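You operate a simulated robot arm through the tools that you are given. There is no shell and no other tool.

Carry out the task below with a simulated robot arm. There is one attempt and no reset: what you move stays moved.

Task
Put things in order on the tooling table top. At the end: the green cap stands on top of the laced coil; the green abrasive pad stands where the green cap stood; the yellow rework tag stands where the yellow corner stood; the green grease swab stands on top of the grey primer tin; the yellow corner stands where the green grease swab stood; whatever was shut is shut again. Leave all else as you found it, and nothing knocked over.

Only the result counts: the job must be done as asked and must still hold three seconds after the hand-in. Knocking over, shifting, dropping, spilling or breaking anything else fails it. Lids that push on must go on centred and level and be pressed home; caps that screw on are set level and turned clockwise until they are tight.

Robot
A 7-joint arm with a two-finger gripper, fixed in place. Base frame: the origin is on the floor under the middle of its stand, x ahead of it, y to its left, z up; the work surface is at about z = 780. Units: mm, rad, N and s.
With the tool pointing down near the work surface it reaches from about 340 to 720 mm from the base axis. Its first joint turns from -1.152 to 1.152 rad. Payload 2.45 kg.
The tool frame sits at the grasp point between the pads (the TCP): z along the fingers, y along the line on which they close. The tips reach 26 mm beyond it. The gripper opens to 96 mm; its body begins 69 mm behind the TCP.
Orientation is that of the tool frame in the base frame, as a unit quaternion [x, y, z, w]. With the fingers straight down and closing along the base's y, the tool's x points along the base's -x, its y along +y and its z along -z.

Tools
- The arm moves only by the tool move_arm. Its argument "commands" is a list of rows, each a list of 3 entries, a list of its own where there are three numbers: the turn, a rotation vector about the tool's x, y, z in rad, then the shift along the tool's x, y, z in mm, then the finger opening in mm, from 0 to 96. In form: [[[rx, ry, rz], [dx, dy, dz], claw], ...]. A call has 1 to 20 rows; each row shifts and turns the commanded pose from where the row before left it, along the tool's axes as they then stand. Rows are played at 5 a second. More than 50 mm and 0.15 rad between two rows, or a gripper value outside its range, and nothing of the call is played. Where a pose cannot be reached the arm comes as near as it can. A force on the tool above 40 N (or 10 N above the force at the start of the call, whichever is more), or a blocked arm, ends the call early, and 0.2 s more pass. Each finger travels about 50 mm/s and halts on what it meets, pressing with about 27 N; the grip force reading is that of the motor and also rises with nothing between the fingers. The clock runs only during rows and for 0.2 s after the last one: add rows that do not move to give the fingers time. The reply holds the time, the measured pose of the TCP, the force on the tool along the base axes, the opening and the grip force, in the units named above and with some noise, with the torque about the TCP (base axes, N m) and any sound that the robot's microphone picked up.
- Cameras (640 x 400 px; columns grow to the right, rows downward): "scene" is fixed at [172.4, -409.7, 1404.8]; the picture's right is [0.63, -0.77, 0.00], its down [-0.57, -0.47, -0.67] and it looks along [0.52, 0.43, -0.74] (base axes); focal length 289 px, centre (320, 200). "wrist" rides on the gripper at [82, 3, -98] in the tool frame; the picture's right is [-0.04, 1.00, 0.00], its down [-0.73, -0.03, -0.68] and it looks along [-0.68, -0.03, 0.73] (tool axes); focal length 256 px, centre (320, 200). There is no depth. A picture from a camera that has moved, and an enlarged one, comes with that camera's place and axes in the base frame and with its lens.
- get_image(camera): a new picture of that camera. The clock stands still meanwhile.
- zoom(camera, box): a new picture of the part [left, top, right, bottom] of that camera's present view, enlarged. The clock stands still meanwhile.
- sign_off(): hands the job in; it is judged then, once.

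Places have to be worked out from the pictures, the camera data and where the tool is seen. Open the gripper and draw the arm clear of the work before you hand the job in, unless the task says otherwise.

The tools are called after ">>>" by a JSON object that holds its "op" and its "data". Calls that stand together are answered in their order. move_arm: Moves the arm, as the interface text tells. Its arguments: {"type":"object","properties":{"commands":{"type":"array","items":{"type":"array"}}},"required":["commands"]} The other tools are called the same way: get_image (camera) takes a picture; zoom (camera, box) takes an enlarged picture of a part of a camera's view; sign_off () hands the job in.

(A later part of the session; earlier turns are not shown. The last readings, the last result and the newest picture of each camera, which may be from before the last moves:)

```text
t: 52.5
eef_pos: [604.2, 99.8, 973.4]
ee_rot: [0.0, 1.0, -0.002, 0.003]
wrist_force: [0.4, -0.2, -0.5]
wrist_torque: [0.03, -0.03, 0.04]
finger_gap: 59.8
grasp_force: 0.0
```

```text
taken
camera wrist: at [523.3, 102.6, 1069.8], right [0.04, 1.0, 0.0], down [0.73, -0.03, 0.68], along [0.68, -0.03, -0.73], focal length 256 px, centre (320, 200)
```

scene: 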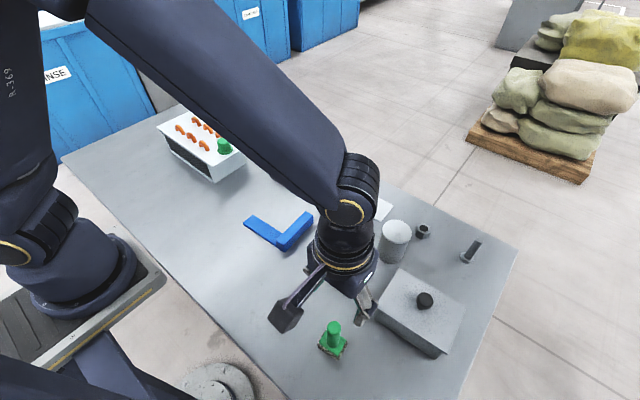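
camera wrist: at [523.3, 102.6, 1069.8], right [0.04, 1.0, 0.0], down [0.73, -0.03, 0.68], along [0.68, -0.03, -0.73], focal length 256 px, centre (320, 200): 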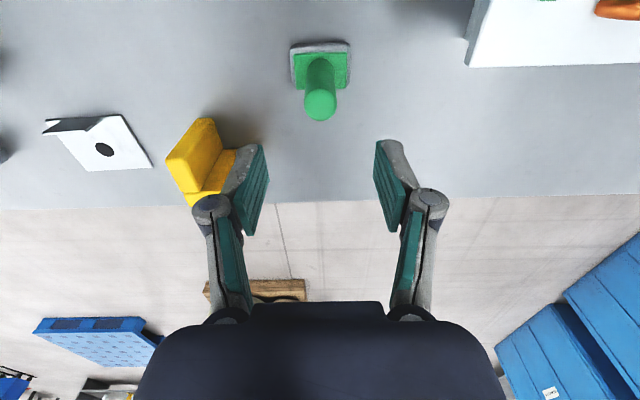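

The handle reads at about (601,99.8); I shift −2 mm in x and descend to TCP z≈850 around the handle.

>>> {"op": "move_arm", "data": {"commands": [[[0, 0, 0], [2, 0, 40], 60], [[0, 0, 0], [0, 0, 40], 60], [[0, 0, 0], [0, 0, 30], 60], [[0, 0, 0], [0, 0, 12], 60], [[0, 0, 0], [0, 0, 0], 60]]}}

>>> {"op": "get_image", "data": {"camera": "wrist"}}

```text
t: 53.7
eef_pos: [603.8, 99.0, 851.1]
ee_rot: [-0.001, 1.0, -0.001, 0.002]
wrist_force: [0.7, -0.2, -0.1]
wrist_torque: [0.03, -0.01, 0.0]
finger_gap: 60.0
grasp_force: 0.0
```

```text
taken
camera wrist: at [521.7, 102.0, 948.2], right [0.04, 1.0, 0.0], down [0.73, -0.03, 0.68], along [0.68, -0.03, -0.73], focal length 256 px, centre (320, 200)
```

wrist: 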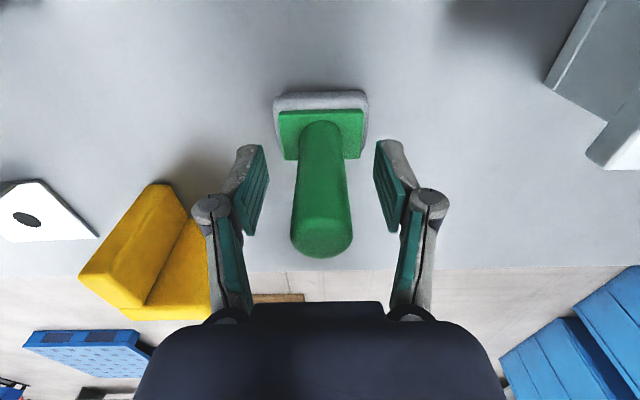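

Aligned; I close on the swab's handle.

>>> {"op": "move_arm", "data": {"commands": [[[0, 0, 0], [0, 0, 0], 40], [[0, 0, 0], [0, 0, 0], 25], [[0, 0, 0], [0, 0, 0], 12], [[0, 0, 0], [0, 0, 0], 12], [[0, 0, 0], [0, 0, 0], 12]]}}

>>> {"op": "zoom", "data": {"camera": "wrist", "box": [240, 70, 400, 270]}}

>>> {"op": "zoom", "data": {"camera": "scene", "box": [260, 140, 300, 190]}}

```text
t: 54.9
eef_pos: [603.5, 99.6, 851.2]
ee_rot: [0.0, 1.0, -0.001, 0.003]
wrist_force: [-0.8, 1.8, 2.1]
wrist_torque: [0.04, 0.02, -0.05]
finger_gap: 24.0
grasp_force: 27.2
```

```text
2.00 times, centred on (320, 170) of wrist
camera zoom: at [521.6, 102.2, 948.5], right [0.04, 1.0, 0.0], down [0.73, -0.03, 0.68], along [0.68, -0.03, -0.73], focal length 512 px, centre (320, 260)
```

zoom: 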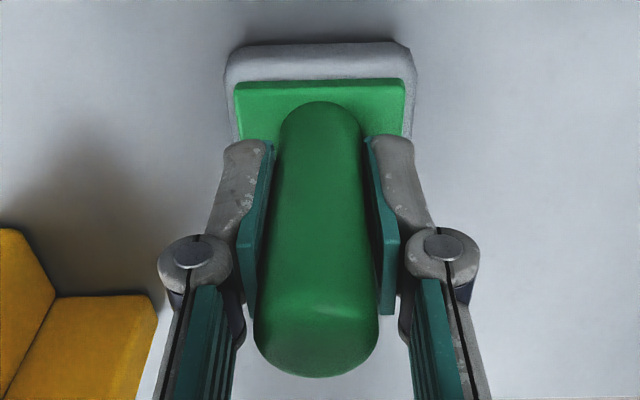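

```text
8.00 times, centred on (280, 165) of scene
camera zoom: at [172.4, -409.7, 1404.8], right [0.63, -0.77, 0.0], down [-0.57, -0.47, -0.67], along [0.52, 0.43, -0.74], focal length 2310 px, centre (640, 480)
```

zoom: 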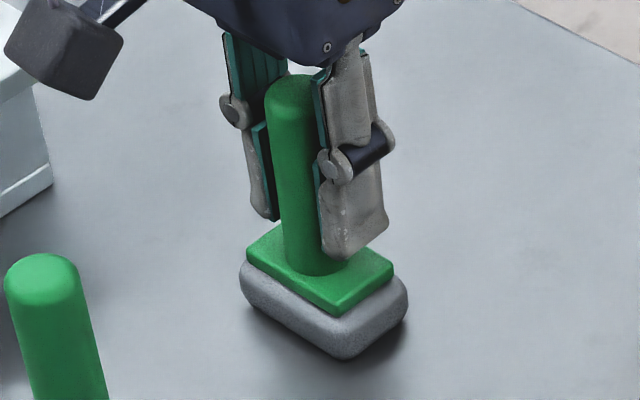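

The swab is held with its base centred under the TCP (its spot was (603.5,99.5)). I lift it to z≈986 and carry it towards the tin at about (580,-302), stopping a bit short to look.

>>> {"op": "move_arm", "data": {"commands": [[[0, 0, 0], [0, 0, -5], 12], [[0, 0, 0], [0, 0, -25], 12], [[0, 0, 0], [0, 0, -40], 12], [[0, 0, 0], [0, 0, -40], 12], [[0, 0, 0], [0, 0, -25], 12], [[0, 0, 0], [1, -25, 0], 12], [[0, 0, 0], [2.5, -44, 0], 12], [[0, 0, 0], [2.5, -44, 0], 12], [[0, 0, 0], [2.5, -44, 0], 12], [[0, 0, 0], [2.5, -44, 0], 12], [[0, 0, 0], [2.5, -44, 0], 12], [[0, 0, 0], [2.5, -44, 0], 12], [[0, 0, 0], [2.5, -44, 0], 12], [[0, 0, 0], [2.5, -44, 0], 12], [[0, 0, 0], [2, -22, 0], 12], [[0, 0, 0], [0, 0, 0], 12], [[0, 0, 0], [0, 0, 0], 12]]}}

>>> {"op": "get_image", "data": {"camera": "wrist"}}

>>> {"op": "get_image", "data": {"camera": "scene"}}

```text
t: 58.5
eef_pos: [579.6, -299.9, 986.0]
ee_rot: [-0.001, 1.0, -0.002, 0.003]
wrist_force: [0.0, 0.6, -1.0]
wrist_torque: [0.02, 0.01, -0.01]
finger_gap: 23.9
grasp_force: 27.0
```

```text
taken
camera wrist: at [498.4, -297.4, 1084.9], right [0.04, 1.0, 0.0], down [0.73, -0.03, 0.68], along [0.68, -0.03, -0.73], focal length 256 px, centre (320, 200)
```

wrist: 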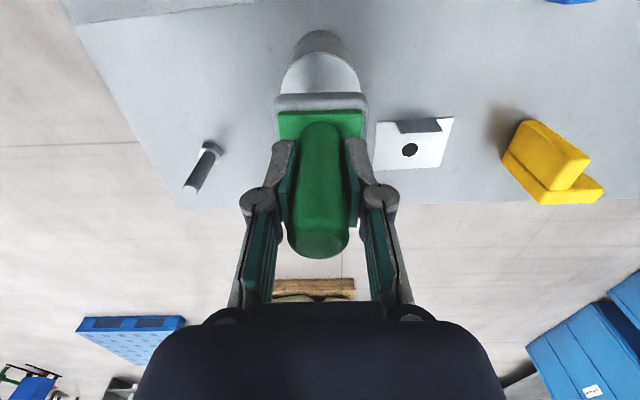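

```text
taken
```

scene: 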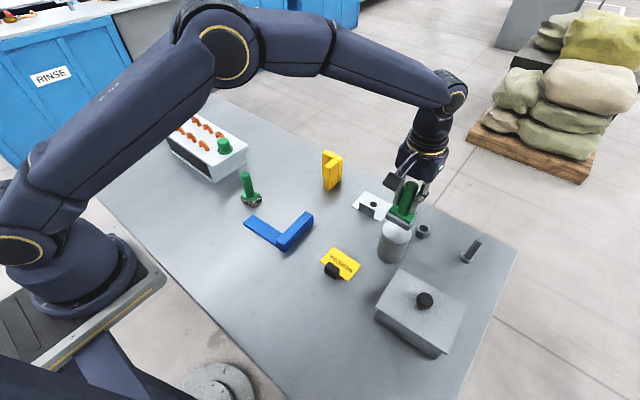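

>>> {"op": "zoom", "data": {"camera": "wrist", "box": [250, 10, 390, 140]}}

>>> {"op": "zoom", "data": {"camera": "scene", "box": [360, 160, 450, 270]}}

```text
3.08 times, centred on (320, 75) of wrist
camera zoom: at [498.4, -297.4, 1084.9], right [0.04, 1.0, 0.0], down [0.73, -0.03, 0.68], along [0.68, -0.03, -0.73], focal length 788 px, centre (320, 585)
```

zoom: 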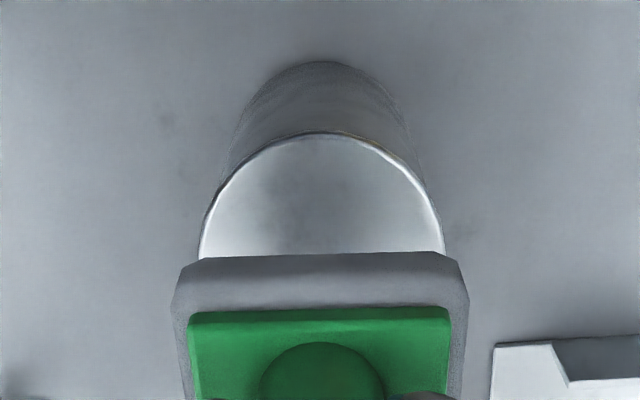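

```text
3.64 times, centred on (405, 215) of scene
camera zoom: at [172.4, -409.7, 1404.8], right [0.63, -0.77, 0.0], down [-0.57, -0.47, -0.67], along [0.52, 0.43, -0.74], focal length 1050 px, centre (11, 146)
```

zoom: 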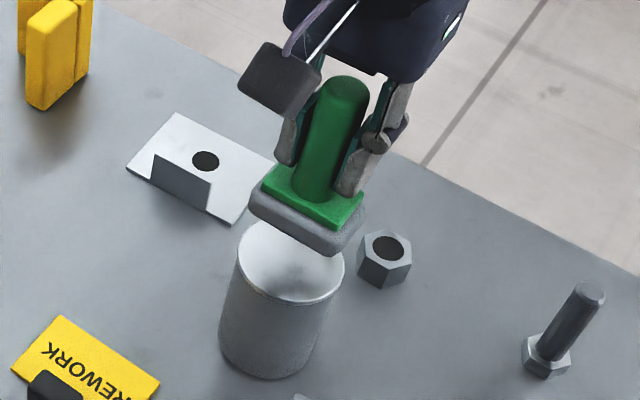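

The tin's top (R≈33, z≈871) is centred at about (580,-300.7), right under the swab. I lower to ~8 mm above it, then check.

>>> {"op": "move_arm", "data": {"commands": [[[0, 0, 0], [0, -0.7, 15], 12], [[0, 0, 0], [0, 0, 12], 12], [[0, 0, 0], [0, 0, 7], 12], [[0, 0, 0], [0, 0, 0], 12]]}}

>>> {"op": "zoom", "data": {"camera": "scene", "box": [360, 160, 450, 270]}}

>>> {"op": "zoom", "data": {"camera": "wrist", "box": [250, 10, 390, 140]}}

```text
t: 59.5
eef_pos: [578.9, -299.6, 952.5]
ee_rot: [0.0, 1.0, -0.002, 0.003]
wrist_force: [0.1, 0.3, -1.8]
wrist_torque: [0.03, -0.01, -0.01]
finger_gap: 24.0
grasp_force: 27.4
```

```text
3.64 times, centred on (405, 215) of scene
camera zoom: at [172.4, -409.7, 1404.8], right [0.63, -0.77, 0.0], down [-0.57, -0.47, -0.67], along [0.52, 0.43, -0.74], focal length 1050 px, centre (11, 146)
```

zoom: 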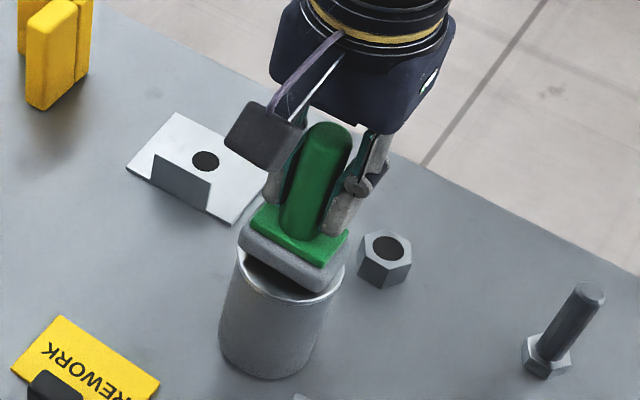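

```text
3.08 times, centred on (320, 75) of wrist
camera zoom: at [497.9, -297.2, 1050.2], right [0.04, 1.0, 0.0], down [0.73, -0.03, 0.68], along [0.68, -0.03, -0.73], focal length 788 px, centre (320, 585)
```

zoom: 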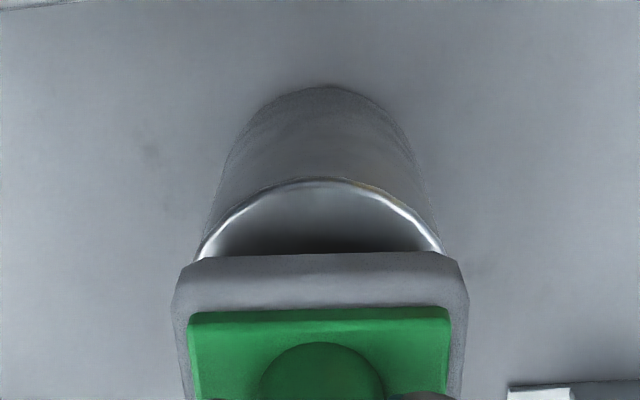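

Well centred with a visible small gap. I lower in small steps till contact.

>>> {"op": "move_arm", "data": {"commands": [[[0, 0, 0], [0, 0, 3], 12], [[0, 0, 0], [0, 0, 1.5], 12], [[0, 0, 0], [0, 0, 0], 12]]}}

>>> {"op": "move_arm", "data": {"commands": [[[0, 0, 0], [0, 0, 1], 12], [[0, 0, 0], [0, 0, 0], 12]]}}

>>> {"op": "move_arm", "data": {"commands": [[[0, 0, 0], [0, 0, 1], 12], [[0, 0, 0], [0, 0, 0], 12]]}}

```text
t: 60.3
eef_pos: [578.5, -300.0, 948.5]
ee_rot: [0.0, 1.0, -0.002, 0.002]
wrist_force: [0.0, -0.1, 0.0]
wrist_torque: [0.0, 0.0, 0.03]
finger_gap: 23.9
grasp_force: 27.0
```

```text
t: 60.9
eef_pos: [578.5, -299.6, 947.5]
ee_rot: [0.0, 1.0, -0.002, 0.003]
wrist_force: [-0.4, 0.3, -1.4]
wrist_torque: [0.01, 0.01, 0.0]
finger_gap: 23.9
grasp_force: 27.2
```

```text
t: 61.5
eef_pos: [577.8, -301.3, 946.5]
ee_rot: [0.0, 1.0, -0.002, 0.003]
wrist_force: [0.8, 0.4, 0.0]
wrist_torque: [0.03, -0.02, -0.01]
finger_gap: 24.0
grasp_force: 27.0
```

No contact yet; continuing by single millimetres.

>>> {"op": "move_arm", "data": {"commands": [[[0, 0, 0], [0, 0, 1], 12], [[0, 0, 0], [0, 0, 0], 12]]}}

>>> {"op": "move_arm", "data": {"commands": [[[0, 0, 0], [0, 0, 1], 12], [[0, 0, 0], [0, 0, 0], 12]]}}

>>> {"op": "zoom", "data": {"camera": "scene", "box": [360, 160, 450, 270]}}

```text
t: 62.1
eef_pos: [579.0, -299.0, 946.1]
ee_rot: [-0.001, 1.0, -0.002, 0.003]
wrist_force: [-1.9, 0.3, 3.6]
wrist_torque: [-0.05, 0.12, 0.0]
finger_gap: 24.3
grasp_force: 26.7
```

```text
t: 62.7
eef_pos: [579.2, -299.9, 944.2]
ee_rot: [0.0, 1.0, -0.001, 0.003]
wrist_force: [-4.8, 2.8, 12.9]
wrist_torque: [0.02, 0.42, -0.05]
finger_gap: 23.8
grasp_force: 27.1
```

```text
3.64 times, centred on (405, 215) of scene
camera zoom: at [172.0, -409.5, 1404.9], right [0.63, -0.77, 0.0], down [-0.57, -0.47, -0.67], along [0.52, 0.43, -0.74], focal length 1050 px, centre (11, 146)
```

zoom: 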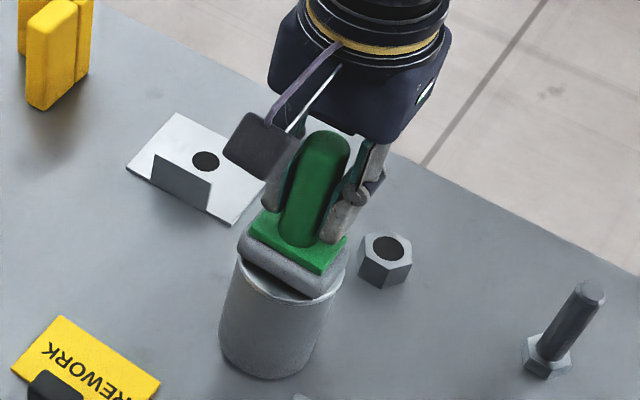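

Contact at ~13 N. I ease off about 0.8 mm and release the handle.

>>> {"op": "move_arm", "data": {"commands": [[[0, 0, 0], [0, 0, -1], 12], [[0, 0, 0], [0, 0, 0], 12]]}}

>>> {"op": "move_arm", "data": {"commands": [[[0, 0, 0], [0, 0, 0], 26], [[0, 0, 0], [0, 0, 0], 34], [[0, 0, 0], [0, 0, 0], 44], [[0, 0, 0], [0, 0, 0], 48], [[0, 0, 0], [0, 0, 0], 48]]}}

>>> {"op": "get_image", "data": {"camera": "wrist"}}

>>> {"op": "zoom", "data": {"camera": "scene", "box": [360, 160, 450, 270]}}

```text
t: 63.3
eef_pos: [579.1, -300.5, 945.1]
ee_rot: [0.0, 1.0, -0.002, 0.003]
wrist_force: [-3.5, 1.3, 9.2]
wrist_torque: [-0.01, 0.2, -0.02]
finger_gap: 24.1
grasp_force: 26.8
```

```text
t: 64.5
eef_pos: [580.3, -301.7, 944.9]
ee_rot: [0.0, 1.0, -0.002, 0.002]
wrist_force: [-0.9, -1.1, -0.1]
wrist_torque: [0.0, -0.01, -0.02]
finger_gap: 48.1
grasp_force: 0.0
```

```text
taken
camera wrist: at [498.3, -297.4, 1043.1], right [0.04, 1.0, 0.0], down [0.73, -0.03, 0.68], along [0.68, -0.03, -0.73], focal length 256 px, centre (320, 200)
```

wrist: 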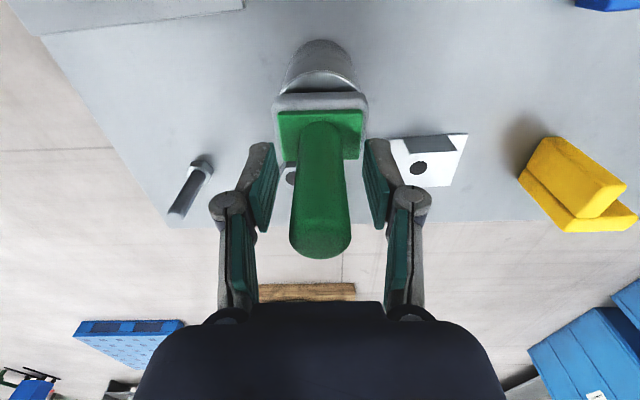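

```text
3.64 times, centred on (405, 215) of scene
camera zoom: at [172.4, -409.7, 1404.8], right [0.63, -0.77, 0.0], down [-0.57, -0.47, -0.67], along [0.52, 0.43, -0.74], focal length 1050 px, centre (11, 146)
```

zoom: 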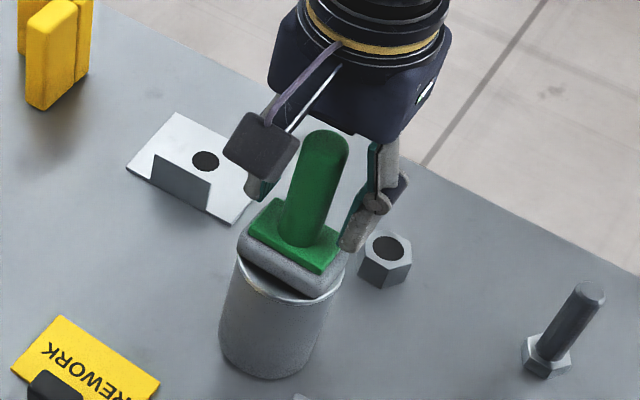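

The swab stands on the tin. I rise straight up clear of its handle and inspect.

>>> {"op": "move_arm", "data": {"commands": [[[0, 0, 0], [0, 0, -8], 48], [[0, 0, 0], [0, 0, -25], 50], [[0, 0, 0], [0, 0, -30], 55], [[0, 0, 0], [0, 0, -40], 60], [[0, 0, 0], [0, 0, 0], 60]]}}

>>> {"op": "get_image", "data": {"camera": "wrist"}}

>>> {"op": "zoom", "data": {"camera": "scene", "box": [360, 160, 450, 270]}}

```text
t: 65.7
eef_pos: [577.5, -300.0, 1049.3]
ee_rot: [0.0, 1.0, -0.002, 0.003]
wrist_force: [-0.6, 0.4, 0.0]
wrist_torque: [0.01, -0.02, -0.01]
finger_gap: 60.2
grasp_force: 0.1
```

```text
taken
camera wrist: at [497.3, -297.3, 1146.6], right [0.04, 1.0, 0.0], down [0.73, -0.03, 0.68], along [0.68, -0.03, -0.73], focal length 256 px, centre (320, 200)
```

wrist: 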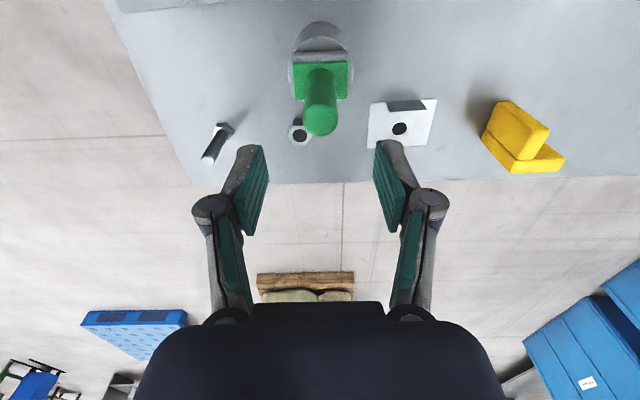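

```text
3.64 times, centred on (405, 215) of scene
camera zoom: at [172.4, -409.7, 1404.8], right [0.63, -0.77, 0.0], down [-0.57, -0.47, -0.67], along [0.52, 0.43, -0.74], focal length 1050 px, centre (11, 146)
```

zoom: 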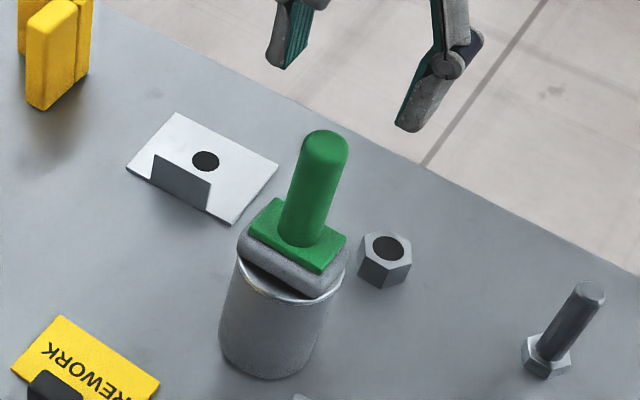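

The swab is well on the tin. Next the yellow corner: an L of two ~18 mm slabs, ~85 mm high, at x 656–717, y −51..11. I move above it to measure it from the wrist camera.

>>> {"op": "move_arm", "data": {"commands": [[[0, 0, 0], [-7.5, 43, 0], 70], [[0, 0, 0], [-7.5, 43, 0], 70], [[0, 0, 0], [-7.5, 43, 0], 70], [[0, 0, 0], [-7.5, 43, 0], 70], [[0, 0, 0], [-7.5, 43, 0], 70], [[0, 0, 0], [-7.5, 43, 0], 70], [[0, 0, 0], [0, 0, 30], 70], [[0, 0, 0], [0, 0, 20], 70], [[0, 0, 0], [0, 0, 0], 70]]}}

>>> {"op": "get_image", "data": {"camera": "wrist"}}

```text
t: 67.7
eef_pos: [623.5, -42.3, 998.3]
ee_rot: [0.0, 1.0, -0.002, 0.003]
wrist_force: [-0.1, -0.8, -0.1]
wrist_torque: [0.02, 0.02, 0.01]
finger_gap: 70.0
grasp_force: 0.1
```

```text
taken
camera wrist: at [542.3, -38.6, 1095.2], right [0.04, 1.0, 0.0], down [0.73, -0.03, 0.68], along [0.68, -0.03, -0.73], focal length 256 px, centre (320, 200)
```

wrist: 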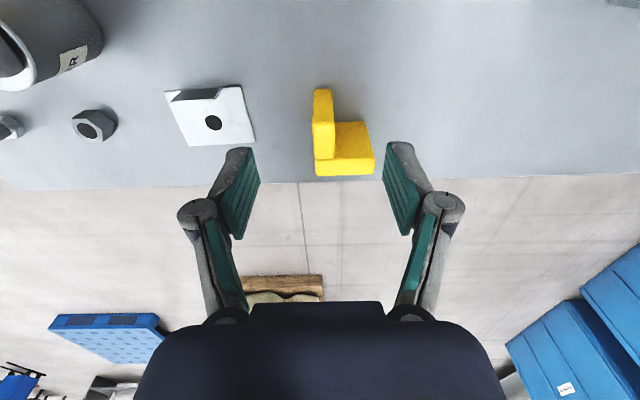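

The tin bears a label (reads like "...R"), supporting it's the primer tin. I zoom in on the corner.

>>> {"op": "zoom", "data": {"camera": "wrist", "box": [280, 70, 400, 190]}}

>>> {"op": "zoom", "data": {"camera": "wrist", "box": [0, 0, 130, 150]}}

```text
3.33 times, centred on (340, 130) of wrist
camera zoom: at [542.3, -38.6, 1095.2], right [0.04, 1.0, 0.0], down [0.73, -0.03, 0.68], along [0.68, -0.03, -0.73], focal length 853 px, centre (253, 433)
```

zoom: 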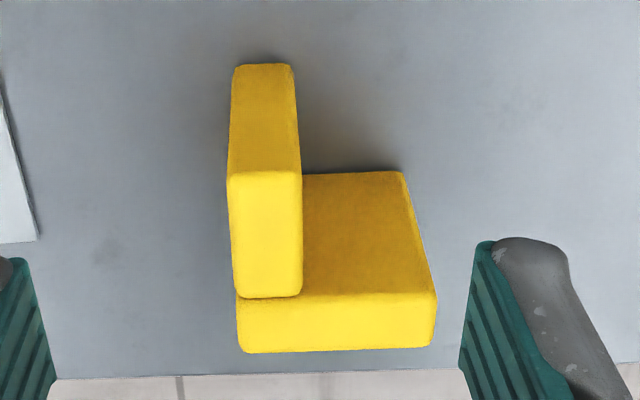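

```text
2.67 times, centred on (65, 75) of wrist
camera zoom: at [542.3, -38.6, 1095.2], right [0.04, 1.0, 0.0], down [0.73, -0.03, 0.68], along [0.68, -0.03, -0.73], focal length 683 px, centre (1000, 533)
```

zoom: 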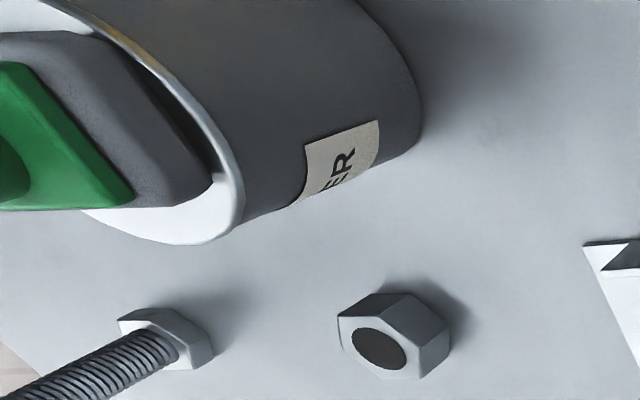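

The label ends in "ER" — the primer tin. The corner: front leg y −50..−30 at x 654–696, back leg x 696–718, y −52..15, top z≈866. I'll grip the front leg at about (678,-40.5), closing along y.

>>> {"op": "move_arm", "data": {"commands": [[[0, 0, 0], [-27, 1, 0], 60], [[0, 0, 0], [-27, 1, 0], 60], [[0, 0, 0], [0, 0, 40], 60], [[0, 0, 0], [0, 0, 40], 60], [[0, 0, 0], [0, 0, 20], 60], [[0, 0, 0], [0, 0, 0], 60]]}}

>>> {"op": "get_image", "data": {"camera": "wrist"}}

>>> {"op": "zoom", "data": {"camera": "scene", "box": [290, 110, 390, 210]}}

```text
t: 69.1
eef_pos: [678.0, -39.6, 896.6]
ee_rot: [0.0, 1.0, -0.002, 0.003]
wrist_force: [0.2, 0.3, -0.5]
wrist_torque: [0.02, 0.04, 0.01]
finger_gap: 60.0
grasp_force: 0.1
```

```text
taken
camera wrist: at [596.9, -37.4, 995.2], right [0.04, 1.0, 0.0], down [0.73, -0.03, 0.68], along [0.68, -0.03, -0.73], focal length 256 px, centre (320, 200)
```

wrist: 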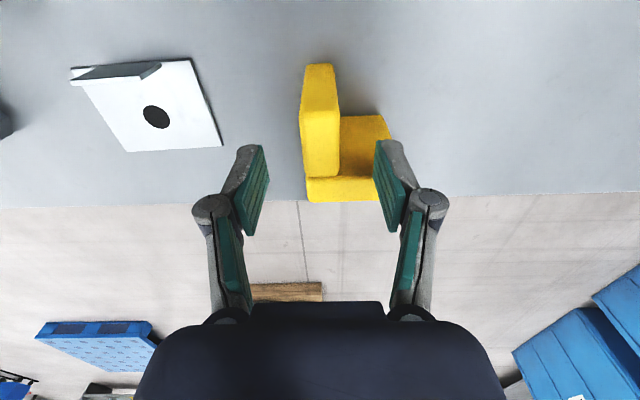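

```text
4.00 times, centred on (340, 160) of scene
camera zoom: at [172.4, -409.7, 1404.8], right [0.63, -0.77, 0.0], down [-0.57, -0.47, -0.67], along [0.52, 0.43, -0.74], focal length 1155 px, centre (240, 360)
```

zoom: 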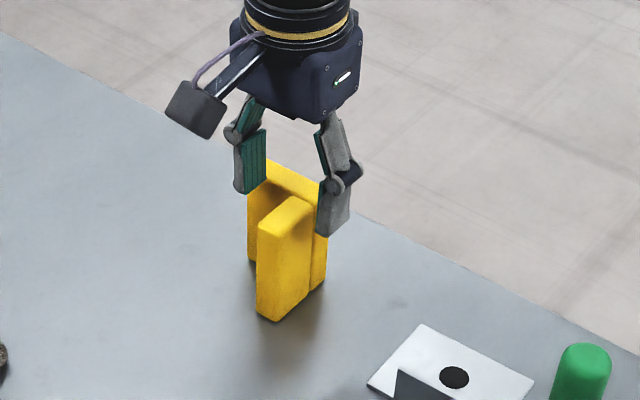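

Aligned in y; the inner face of the back leg is at x≈697, leaving room. I descend to TCP z≈838 and check.

>>> {"op": "move_arm", "data": {"commands": [[[0, 0, 0], [0, -0.5, 20], 60], [[0, 0, 0], [0, 0, 20], 60], [[0, 0, 0], [0, 0, 12], 60], [[0, 0, 0], [0, 0, 6], 60], [[0, 0, 0], [0, 0, 0], 60]]}}

>>> {"op": "get_image", "data": {"camera": "wrist"}}

>>> {"op": "zoom", "data": {"camera": "scene", "box": [290, 110, 390, 210]}}

```text
t: 70.3
eef_pos: [679.5, -39.9, 839.8]
ee_rot: [0.001, 1.0, -0.003, 0.003]
wrist_force: [0.2, 0.2, -0.3]
wrist_torque: [0.0, -0.03, -0.03]
finger_gap: 60.0
grasp_force: 0.1
```

```text
taken
camera wrist: at [597.7, -38.5, 937.5], right [0.04, 1.0, 0.0], down [0.73, -0.03, 0.68], along [0.68, -0.03, -0.73], focal length 256 px, centre (320, 200)
```

wrist: 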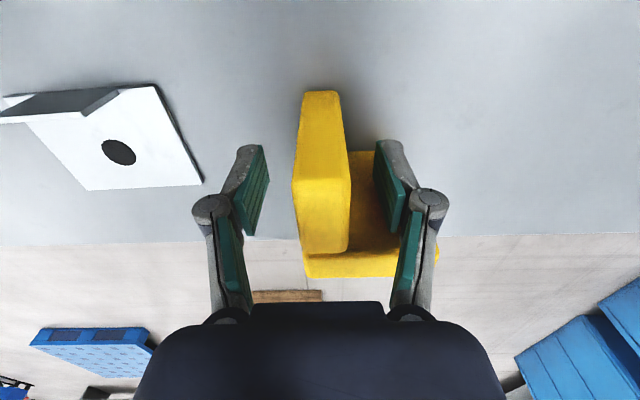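

```text
4.00 times, centred on (340, 160) of scene
camera zoom: at [172.4, -409.7, 1404.8], right [0.63, -0.77, 0.0], down [-0.57, -0.47, -0.67], along [0.52, 0.43, -0.74], focal length 1155 px, centre (240, 360)
```

zoom: 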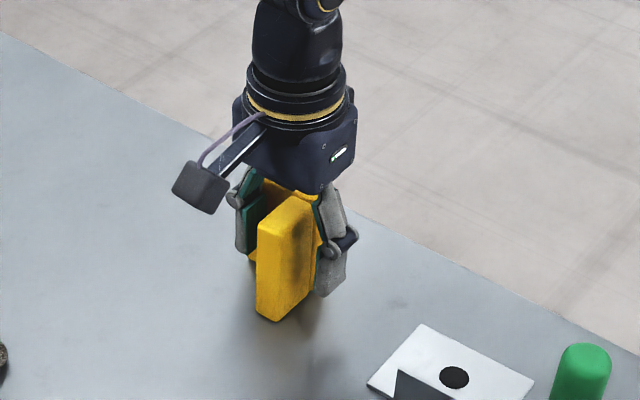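

The front leg is between the pads and the inner finger is clear of the back leg. I close the grip.

>>> {"op": "move_arm", "data": {"commands": [[[0, 0, 0], [0, 0, 0], 40], [[0, 0, 0], [0, 0, 0], 25], [[0, 0, 0], [0, 0, 0], 10], [[0, 0, 0], [0, 0, 0], 10], [[0, 0, 0], [0, 0, 0], 10]]}}

>>> {"op": "get_image", "data": {"camera": "wrist"}}

>>> {"op": "zoom", "data": {"camera": "scene", "box": [290, 110, 390, 210]}}

```text
t: 71.5
eef_pos: [678.4, -41.5, 839.7]
ee_rot: [0.0, 1.0, -0.002, 0.003]
wrist_force: [0.0, -0.8, -0.3]
wrist_torque: [0.0, -0.03, -0.01]
finger_gap: 21.4
grasp_force: 27.0
```

```text
taken
camera wrist: at [597.7, -38.4, 937.6], right [0.04, 1.0, 0.0], down [0.73, -0.03, 0.68], along [0.68, -0.03, -0.73], focal length 256 px, centre (320, 200)
```

wrist: 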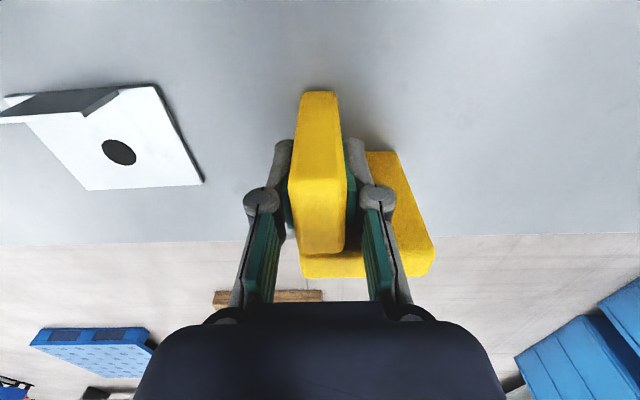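

```text
4.00 times, centred on (340, 160) of scene
camera zoom: at [172.4, -409.7, 1404.8], right [0.63, -0.77, 0.0], down [-0.57, -0.47, -0.67], along [0.52, 0.43, -0.74], focal length 1155 px, centre (240, 360)
```

zoom: 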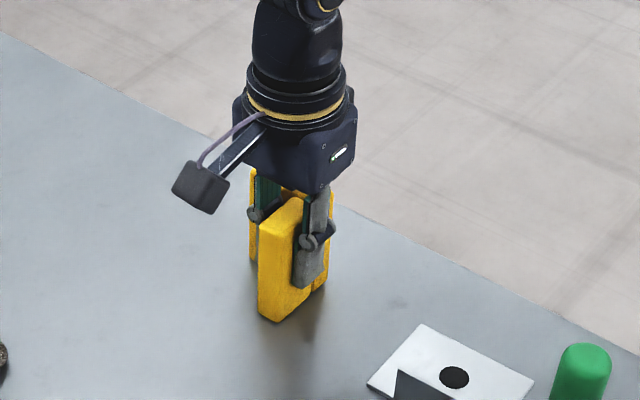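

Gripped at 21.4 mm. I lift slightly and check that the corner hangs level.

>>> {"op": "move_arm", "data": {"commands": [[[0, 0, 0], [0, 0, -4], 10], [[0, 0, 0], [0, 0, -10], 10], [[0, 0, 0], [0, 0, -16], 10], [[0, 0, 0], [0, 0, -20], 10], [[0, 0, 0], [0, 0, 0], 10]]}}

>>> {"op": "get_image", "data": {"camera": "wrist"}}

>>> {"op": "zoom", "data": {"camera": "scene", "box": [290, 90, 390, 200]}}

```text
t: 72.7
eef_pos: [678.6, -40.0, 889.0]
ee_rot: [0.0, 1.0, -0.002, 0.002]
wrist_force: [0.2, -0.2, -1.2]
wrist_torque: [-0.02, 0.01, 0.05]
finger_gap: 21.3
grasp_force: 27.1
```

```text
taken
camera wrist: at [597.6, -37.5, 987.5], right [0.04, 1.0, 0.0], down [0.73, -0.03, 0.68], along [0.68, -0.03, -0.73], focal length 256 px, centre (320, 200)
```

wrist: 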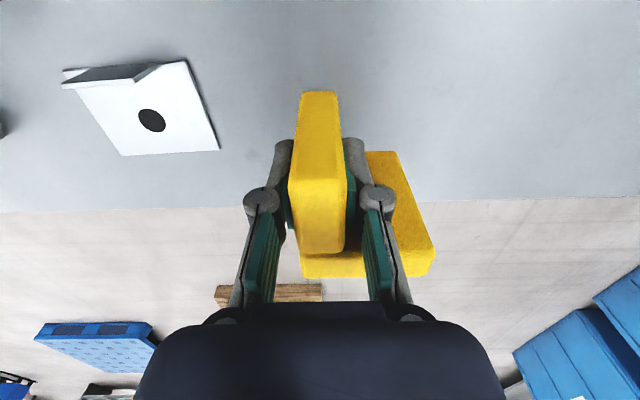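

```text
3.64 times, centred on (340, 145) of scene
camera zoom: at [172.4, -409.7, 1404.8], right [0.63, -0.77, 0.0], down [-0.57, -0.47, -0.67], along [0.52, 0.43, -0.74], focal length 1050 px, centre (247, 400)
```

zoom: 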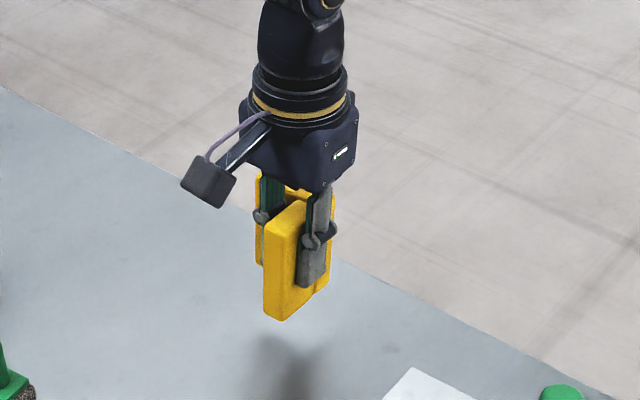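

It hangs level. I carry it to TCP (591.5, 82), which puts the corner's middle over the swab's old spot.

>>> {"op": "move_arm", "data": {"commands": [[[0, 0, 0], [21.8, 30.6, 0], 10], [[0, 0, 0], [21.8, 30.6, 0], 10], [[0, 0, 0], [21.8, 30.7, 0], 10], [[0, 0, 0], [21.8, 30.7, 0], 10], [[0, 0, 0], [0, 0, 0], 10], [[0, 0, 0], [0, 0, 20], 10], [[0, 0, 0], [0, 0, 20], 10], [[0, 0, 0], [0, 0, 0], 10]]}}

>>> {"op": "get_image", "data": {"camera": "wrist"}}

>>> {"op": "zoom", "data": {"camera": "scene", "box": [220, 120, 340, 220]}}

```text
t: 74.5
eef_pos: [592.8, 82.5, 848.5]
ee_rot: [0.0, 1.0, -0.002, 0.003]
wrist_force: [-0.2, -1.0, -0.5]
wrist_torque: [-0.04, 0.0, 0.04]
finger_gap: 20.8
grasp_force: 27.2
```

```text
taken
camera wrist: at [510.2, 84.8, 946.6], right [0.04, 1.0, 0.0], down [0.73, -0.03, 0.68], along [0.68, -0.03, -0.73], focal length 256 px, centre (320, 200)
```

wrist: 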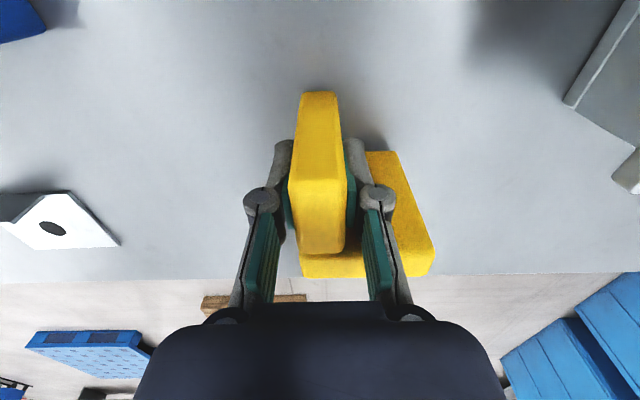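

```text
4.00 times, centred on (280, 170) of scene
camera zoom: at [172.4, -409.7, 1404.8], right [0.63, -0.77, 0.0], down [-0.57, -0.47, -0.67], along [0.52, 0.43, -0.74], focal length 1155 px, centre (480, 320)
```

zoom: 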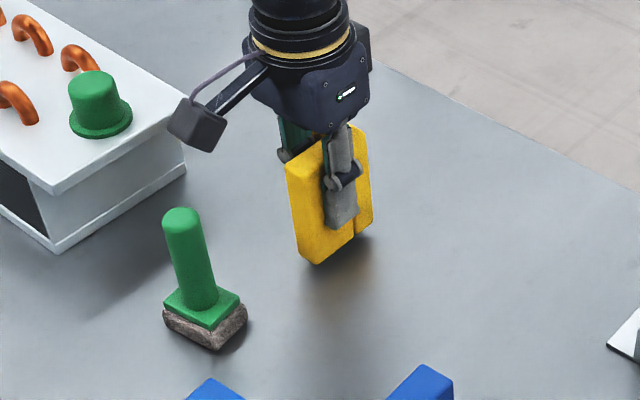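

About 9–10 mm above the table over the right place. I lower to contact.

>>> {"op": "move_arm", "data": {"commands": [[[0, 0, 0], [0, 0, 4], 10], [[0, 0, 0], [0, 0, 3], 10], [[0, 0, 0], [0, 0, 1.5], 10], [[0, 0, 0], [0, 0, 0], 10]]}}

>>> {"op": "move_arm", "data": {"commands": [[[0, 0, 0], [0, 0, 1], 10], [[0, 0, 0], [0, 0, 0], 10]]}}

>>> {"op": "move_arm", "data": {"commands": [[[0, 0, 0], [0, 0, 0.8], 10], [[0, 0, 0], [0, 0, 0], 10]]}}

```text
t: 75.5
eef_pos: [591.4, 80.8, 840.6]
ee_rot: [0.0, 1.0, -0.002, 0.002]
wrist_force: [0.4, 0.7, 0.1]
wrist_torque: [-0.04, 0.01, -0.02]
finger_gap: 21.1
grasp_force: 27.4
```

```text
t: 76.1
eef_pos: [591.5, 80.4, 839.4]
ee_rot: [0.0, 1.0, -0.002, 0.002]
wrist_force: [-1.1, 0.1, 4.4]
wrist_torque: [0.01, 0.03, -0.01]
finger_gap: 21.3
grasp_force: 27.1
```

```text
t: 76.7
eef_pos: [591.3, 81.2, 840.9]
ee_rot: [0.001, 1.0, -0.002, 0.003]
wrist_force: [-5.0, -1.8, 18.0]
wrist_torque: [-0.08, 0.22, 0.03]
finger_gap: 21.2
grasp_force: 27.0
```

It bears on the table (18 N). I ease 1 mm and open carefully, keeping the inner finger off the back leg.

>>> {"op": "move_arm", "data": {"commands": [[[0, 0, 0], [0, 0, -1], 10], [[0, 0, 0], [0, 0, 0], 24], [[0, 0, 0], [0, 0, 0], 34], [[0, 0, 0], [0, 0, 0], 44], [[0, 0, 0], [0, 0, 0], 50], [[0, 0, 0], [0, 0, 0], 50]]}}

>>> {"op": "get_image", "data": {"camera": "wrist"}}

>>> {"op": "zoom", "data": {"camera": "scene", "box": [220, 120, 340, 220]}}

```text
t: 78.1
eef_pos: [592.0, 80.7, 840.1]
ee_rot: [0.001, 1.0, -0.002, 0.003]
wrist_force: [0.0, -0.9, 0.8]
wrist_torque: [0.01, -0.03, 0.0]
finger_gap: 50.0
grasp_force: 0.1
```

```text
taken
camera wrist: at [510.6, 84.2, 937.7], right [0.04, 1.0, 0.0], down [0.73, -0.03, 0.68], along [0.68, -0.03, -0.73], focal length 256 px, centre (320, 200)
```

wrist: 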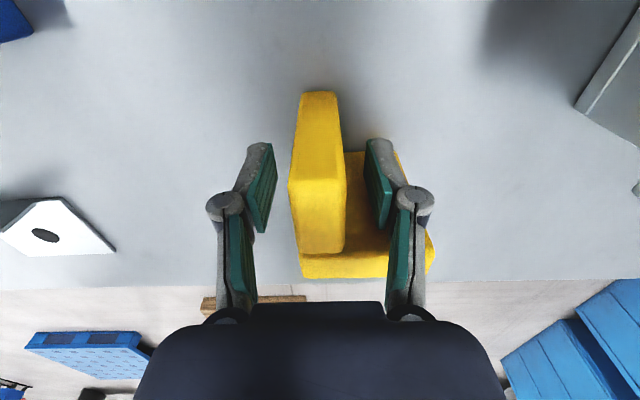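

```text
4.00 times, centred on (280, 170) of scene
camera zoom: at [172.4, -409.7, 1404.8], right [0.63, -0.77, 0.0], down [-0.57, -0.47, -0.67], along [0.52, 0.43, -0.74], focal length 1155 px, centre (480, 320)
```

zoom: 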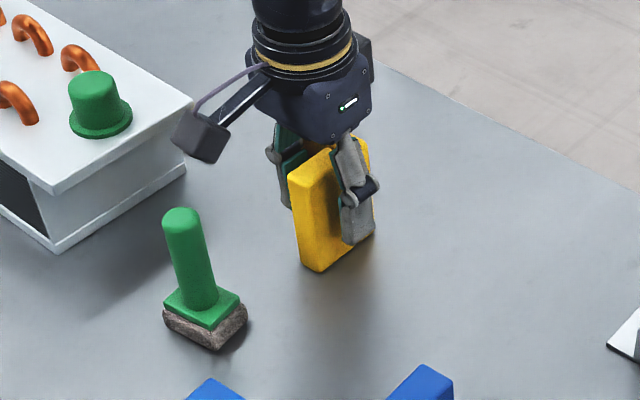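

The corner stands in place. I rise clear and head for the rework tag near (480,-224).

>>> {"op": "move_arm", "data": {"commands": [[[0, 0, 0], [0, 0, -15], 50], [[0, 0, 0], [0, 0, -30], 50], [[0, 0, 0], [0, 0, -40], 60], [[0, 0, 0], [0, 0, -40], 70], [[0, 0, 0], [0, 0, -20], 70], [[0, 0, 0], [0, 0, 0], 70]]}}

>>> {"op": "zoom", "data": {"camera": "scene", "box": [220, 120, 340, 220]}}

>>> {"op": "get_image", "data": {"camera": "wrist"}}

```text
t: 79.5
eef_pos: [591.7, 82.3, 986.0]
ee_rot: [0.0, 1.0, -0.002, 0.003]
wrist_force: [0.4, 0.2, 0.1]
wrist_torque: [0.01, -0.01, -0.01]
finger_gap: 70.1
grasp_force: 0.1
```

```text
4.00 times, centred on (280, 170) of scene
camera zoom: at [172.4, -409.7, 1404.8], right [0.63, -0.77, 0.0], down [-0.57, -0.47, -0.67], along [0.52, 0.43, -0.74], focal length 1155 px, centre (480, 320)
```

zoom: 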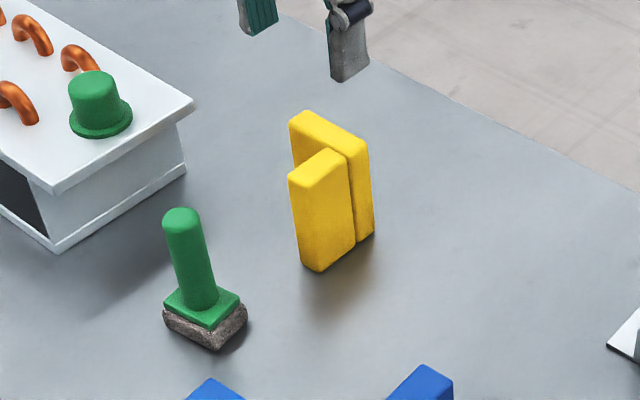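

```text
taken
camera wrist: at [509.3, 84.6, 1083.3], right [0.04, 1.0, 0.0], down [0.73, -0.03, 0.68], along [0.68, -0.03, -0.73], focal length 256 px, centre (320, 200)
```

wrist: 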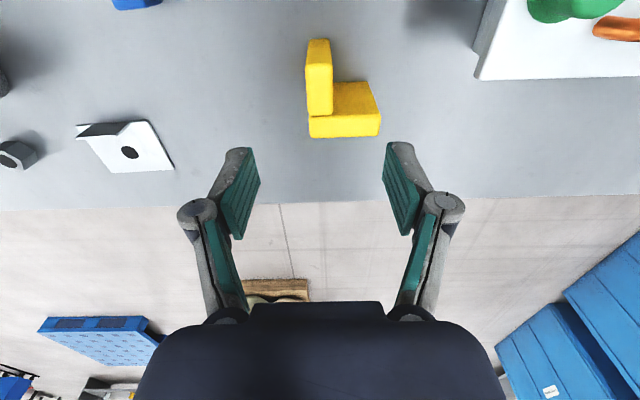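

The corner is in place. I now move to view the rework tag from above.

>>> {"op": "move_arm", "data": {"commands": [[[0, 0, 0], [19, -38.3, 0], 70], [[0, 0, 0], [19, -38.3, 0], 70], [[0, 0, 0], [19, -38.3, 0], 70], [[0, 0, 0], [19, -38.3, 0], 70], [[0, 0, 0], [19, -38.3, 0], 70], [[0, 0, 0], [19, -38.3, 0], 70], [[0, 0, 0], [19, -38.3, 0], 70], [[0, 0, 0], [19, -38.3, 0], 70], [[0, 0, 0], [0, 0, 20], 70], [[0, 0, 0], [0, 0, 0], 70]]}}

>>> {"op": "get_image", "data": {"camera": "wrist"}}

>>> {"op": "zoom", "data": {"camera": "scene", "box": [310, 235, 370, 290]}}

```text
t: 81.7
eef_pos: [438.8, -225.9, 962.5]
ee_rot: [0.0, 1.0, -0.002, 0.004]
wrist_force: [0.0, -0.4, -1.0]
wrist_torque: [-0.03, -0.03, -0.02]
finger_gap: 69.7
grasp_force: 0.0
```

```text
taken
camera wrist: at [357.7, -222.2, 1061.0], right [0.04, 1.0, 0.0], down [0.73, -0.03, 0.68], along [0.68, -0.03, -0.73], focal length 256 px, centre (320, 200)
```

wrist: 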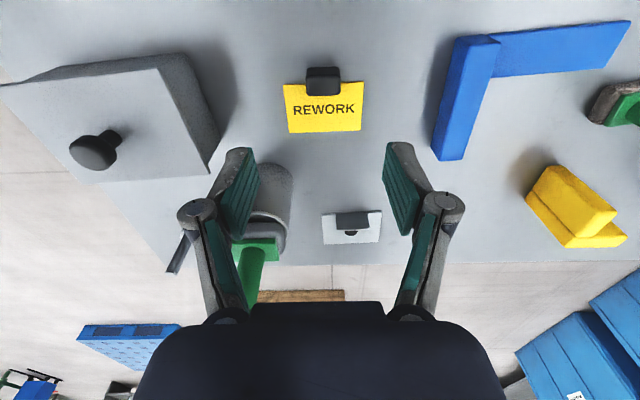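

```text
7.27 times, centred on (340, 262) of scene
camera zoom: at [172.4, -409.7, 1404.8], right [0.63, -0.77, 0.0], down [-0.57, -0.47, -0.67], along [0.52, 0.43, -0.74], focal length 2100 px, centre (174, -254)
```

zoom: 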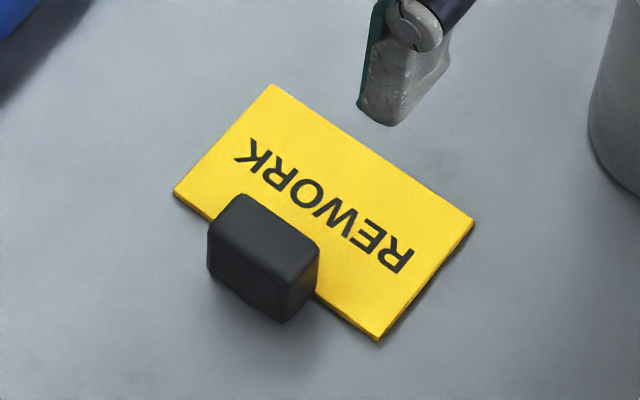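

>>> {"op": "zoom", "data": {"camera": "wrist", "box": [270, 50, 380, 145]}}

```text
4.21 times, centred on (325, 98) of wrist
camera zoom: at [357.7, -222.2, 1061.0], right [0.04, 1.0, 0.0], down [0.73, -0.03, 0.68], along [0.68, -0.03, -0.73], focal length 1078 px, centre (299, 632)
```

zoom: 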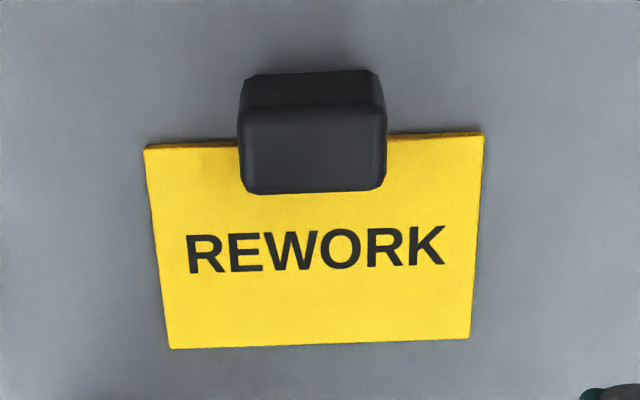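

The tag: card x 451–505, y −265..−181 (centre (478,-223)), with a black block x 435–454, y −240..−206.5, top z≈807. I'll grip the block along y. I descend part way over it and check.

>>> {"op": "move_arm", "data": {"commands": [[[0, 0, 0], [-3.5, 1.5, 40], 66], [[0, 0, 0], [0, 0, 40], 66], [[0, 0, 0], [0, 0, 27], 66], [[0, 0, 0], [0, 0, 0], 66]]}}

>>> {"op": "get_image", "data": {"camera": "wrist"}}

>>> {"op": "zoom", "data": {"camera": "scene", "box": [290, 200, 400, 300]}}

```text
t: 82.7
eef_pos: [443.0, -222.2, 856.0]
ee_rot: [0.0, 1.0, -0.002, 0.002]
wrist_force: [-0.3, 0.1, -0.1]
wrist_torque: [0.0, 0.0, 0.02]
finger_gap: 65.9
grasp_force: 0.0
```

```text
taken
camera wrist: at [362.4, -220.2, 954.6], right [0.04, 1.0, 0.0], down [0.73, -0.03, 0.68], along [0.68, -0.03, -0.73], focal length 256 px, centre (320, 200)
```

wrist: 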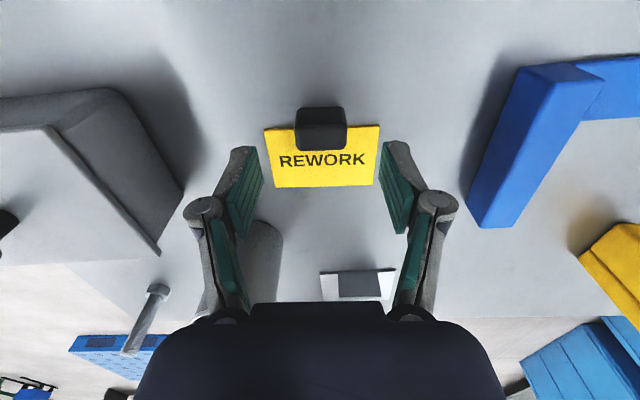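

```text
4.00 times, centred on (345, 250) of scene
camera zoom: at [172.4, -409.7, 1404.8], right [0.63, -0.77, 0.0], down [-0.57, -0.47, -0.67], along [0.52, 0.43, -0.74], focal length 1155 px, centre (220, 0)
```

zoom: 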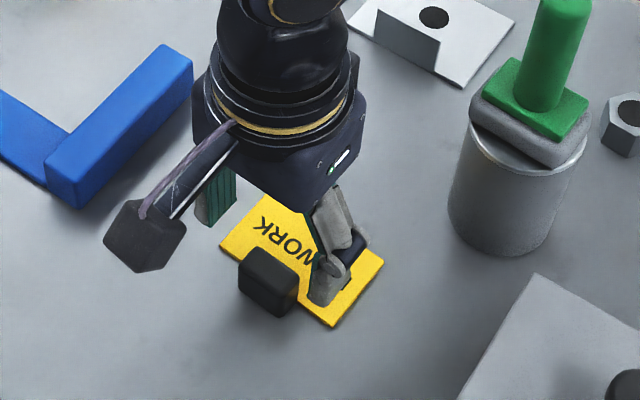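

The block's top centre is at (443.5,-223), right under the TCP. I lower to z≈815.

>>> {"op": "move_arm", "data": {"commands": [[[0, 0, 0], [0, 0, 20], 60], [[0, 0, 0], [0, 0, 14], 56], [[0, 0, 0], [0, 0, 5], 56], [[0, 0, 0], [0, 0, 0], 56]]}}

>>> {"op": "get_image", "data": {"camera": "wrist"}}

>>> {"op": "zoom", "data": {"camera": "scene", "box": [300, 220, 390, 300]}}

```text
t: 83.7
eef_pos: [443.1, -220.9, 818.6]
ee_rot: [0.0, 1.0, -0.002, 0.003]
wrist_force: [-0.2, 0.0, 0.3]
wrist_torque: [0.0, 0.04, 0.0]
finger_gap: 55.7
grasp_force: 0.0
```

```text
taken
camera wrist: at [362.6, -220.6, 916.0], right [0.04, 1.0, 0.0], down [0.73, -0.03, 0.68], along [0.68, -0.03, -0.73], focal length 256 px, centre (320, 200)
```

wrist: 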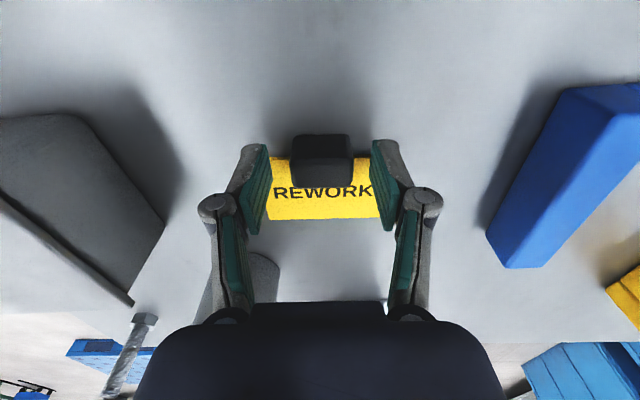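

```text
5.00 times, centred on (345, 260) of scene
camera zoom: at [172.4, -409.7, 1404.8], right [0.63, -0.77, 0.0], down [-0.57, -0.47, -0.67], along [0.52, 0.43, -0.74], focal length 1444 px, centre (195, -100)
```

zoom: 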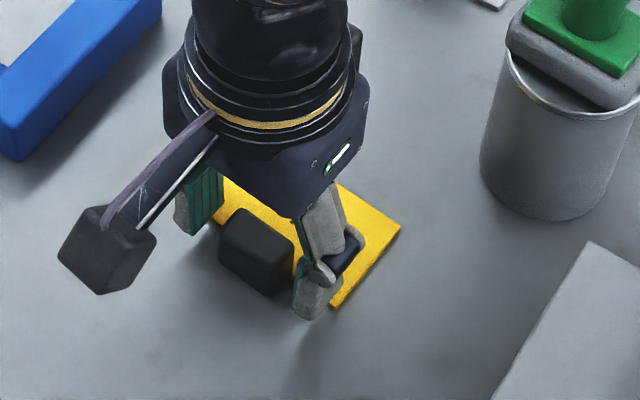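

Aligned. I lower 3 mm more and close on the block.

>>> {"op": "move_arm", "data": {"commands": [[[0, 0, 0], [0, 0, 3], 56], [[0, 0, 0], [0, 0, 0], 44], [[0, 0, 0], [0, 0, 0], 30], [[0, 0, 0], [0, 0, 0], 20], [[0, 0, 0], [0, 0, 0], 20], [[0, 0, 0], [0, 0, 0], 20]]}}

>>> {"op": "get_image", "data": {"camera": "wrist"}}

>>> {"op": "zoom", "data": {"camera": "scene", "box": [300, 220, 390, 300]}}

```text
t: 85.1
eef_pos: [443.8, -223.3, 816.6]
ee_rot: [0.0, 1.0, -0.002, 0.002]
wrist_force: [-0.5, 0.0, 2.4]
wrist_torque: [0.05, 0.0, 0.06]
finger_gap: 32.8
grasp_force: 26.9
```

```text
taken
camera wrist: at [362.8, -220.7, 913.4], right [0.04, 1.0, 0.0], down [0.73, -0.03, 0.68], along [0.68, -0.03, -0.73], focal length 256 px, centre (320, 200)
```

wrist: 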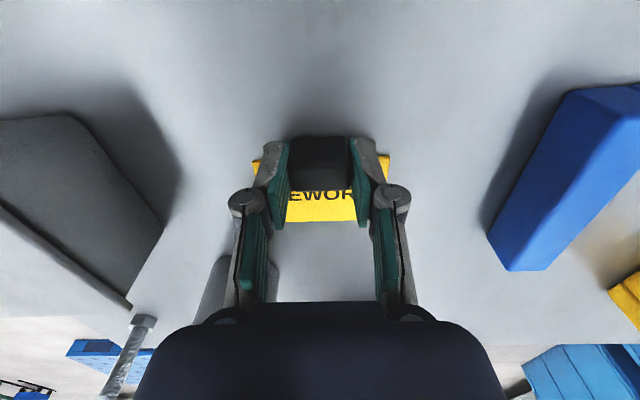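

```text
5.00 times, centred on (345, 260) of scene
camera zoom: at [172.3, -409.7, 1404.8], right [0.63, -0.77, 0.0], down [-0.57, -0.47, -0.67], along [0.52, 0.43, -0.74], focal length 1444 px, centre (195, -100)
```

zoom: 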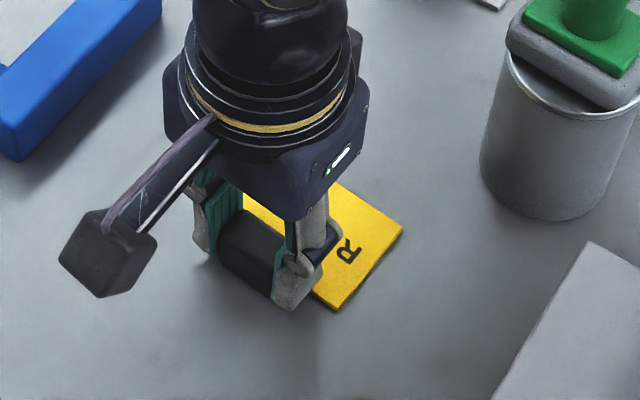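

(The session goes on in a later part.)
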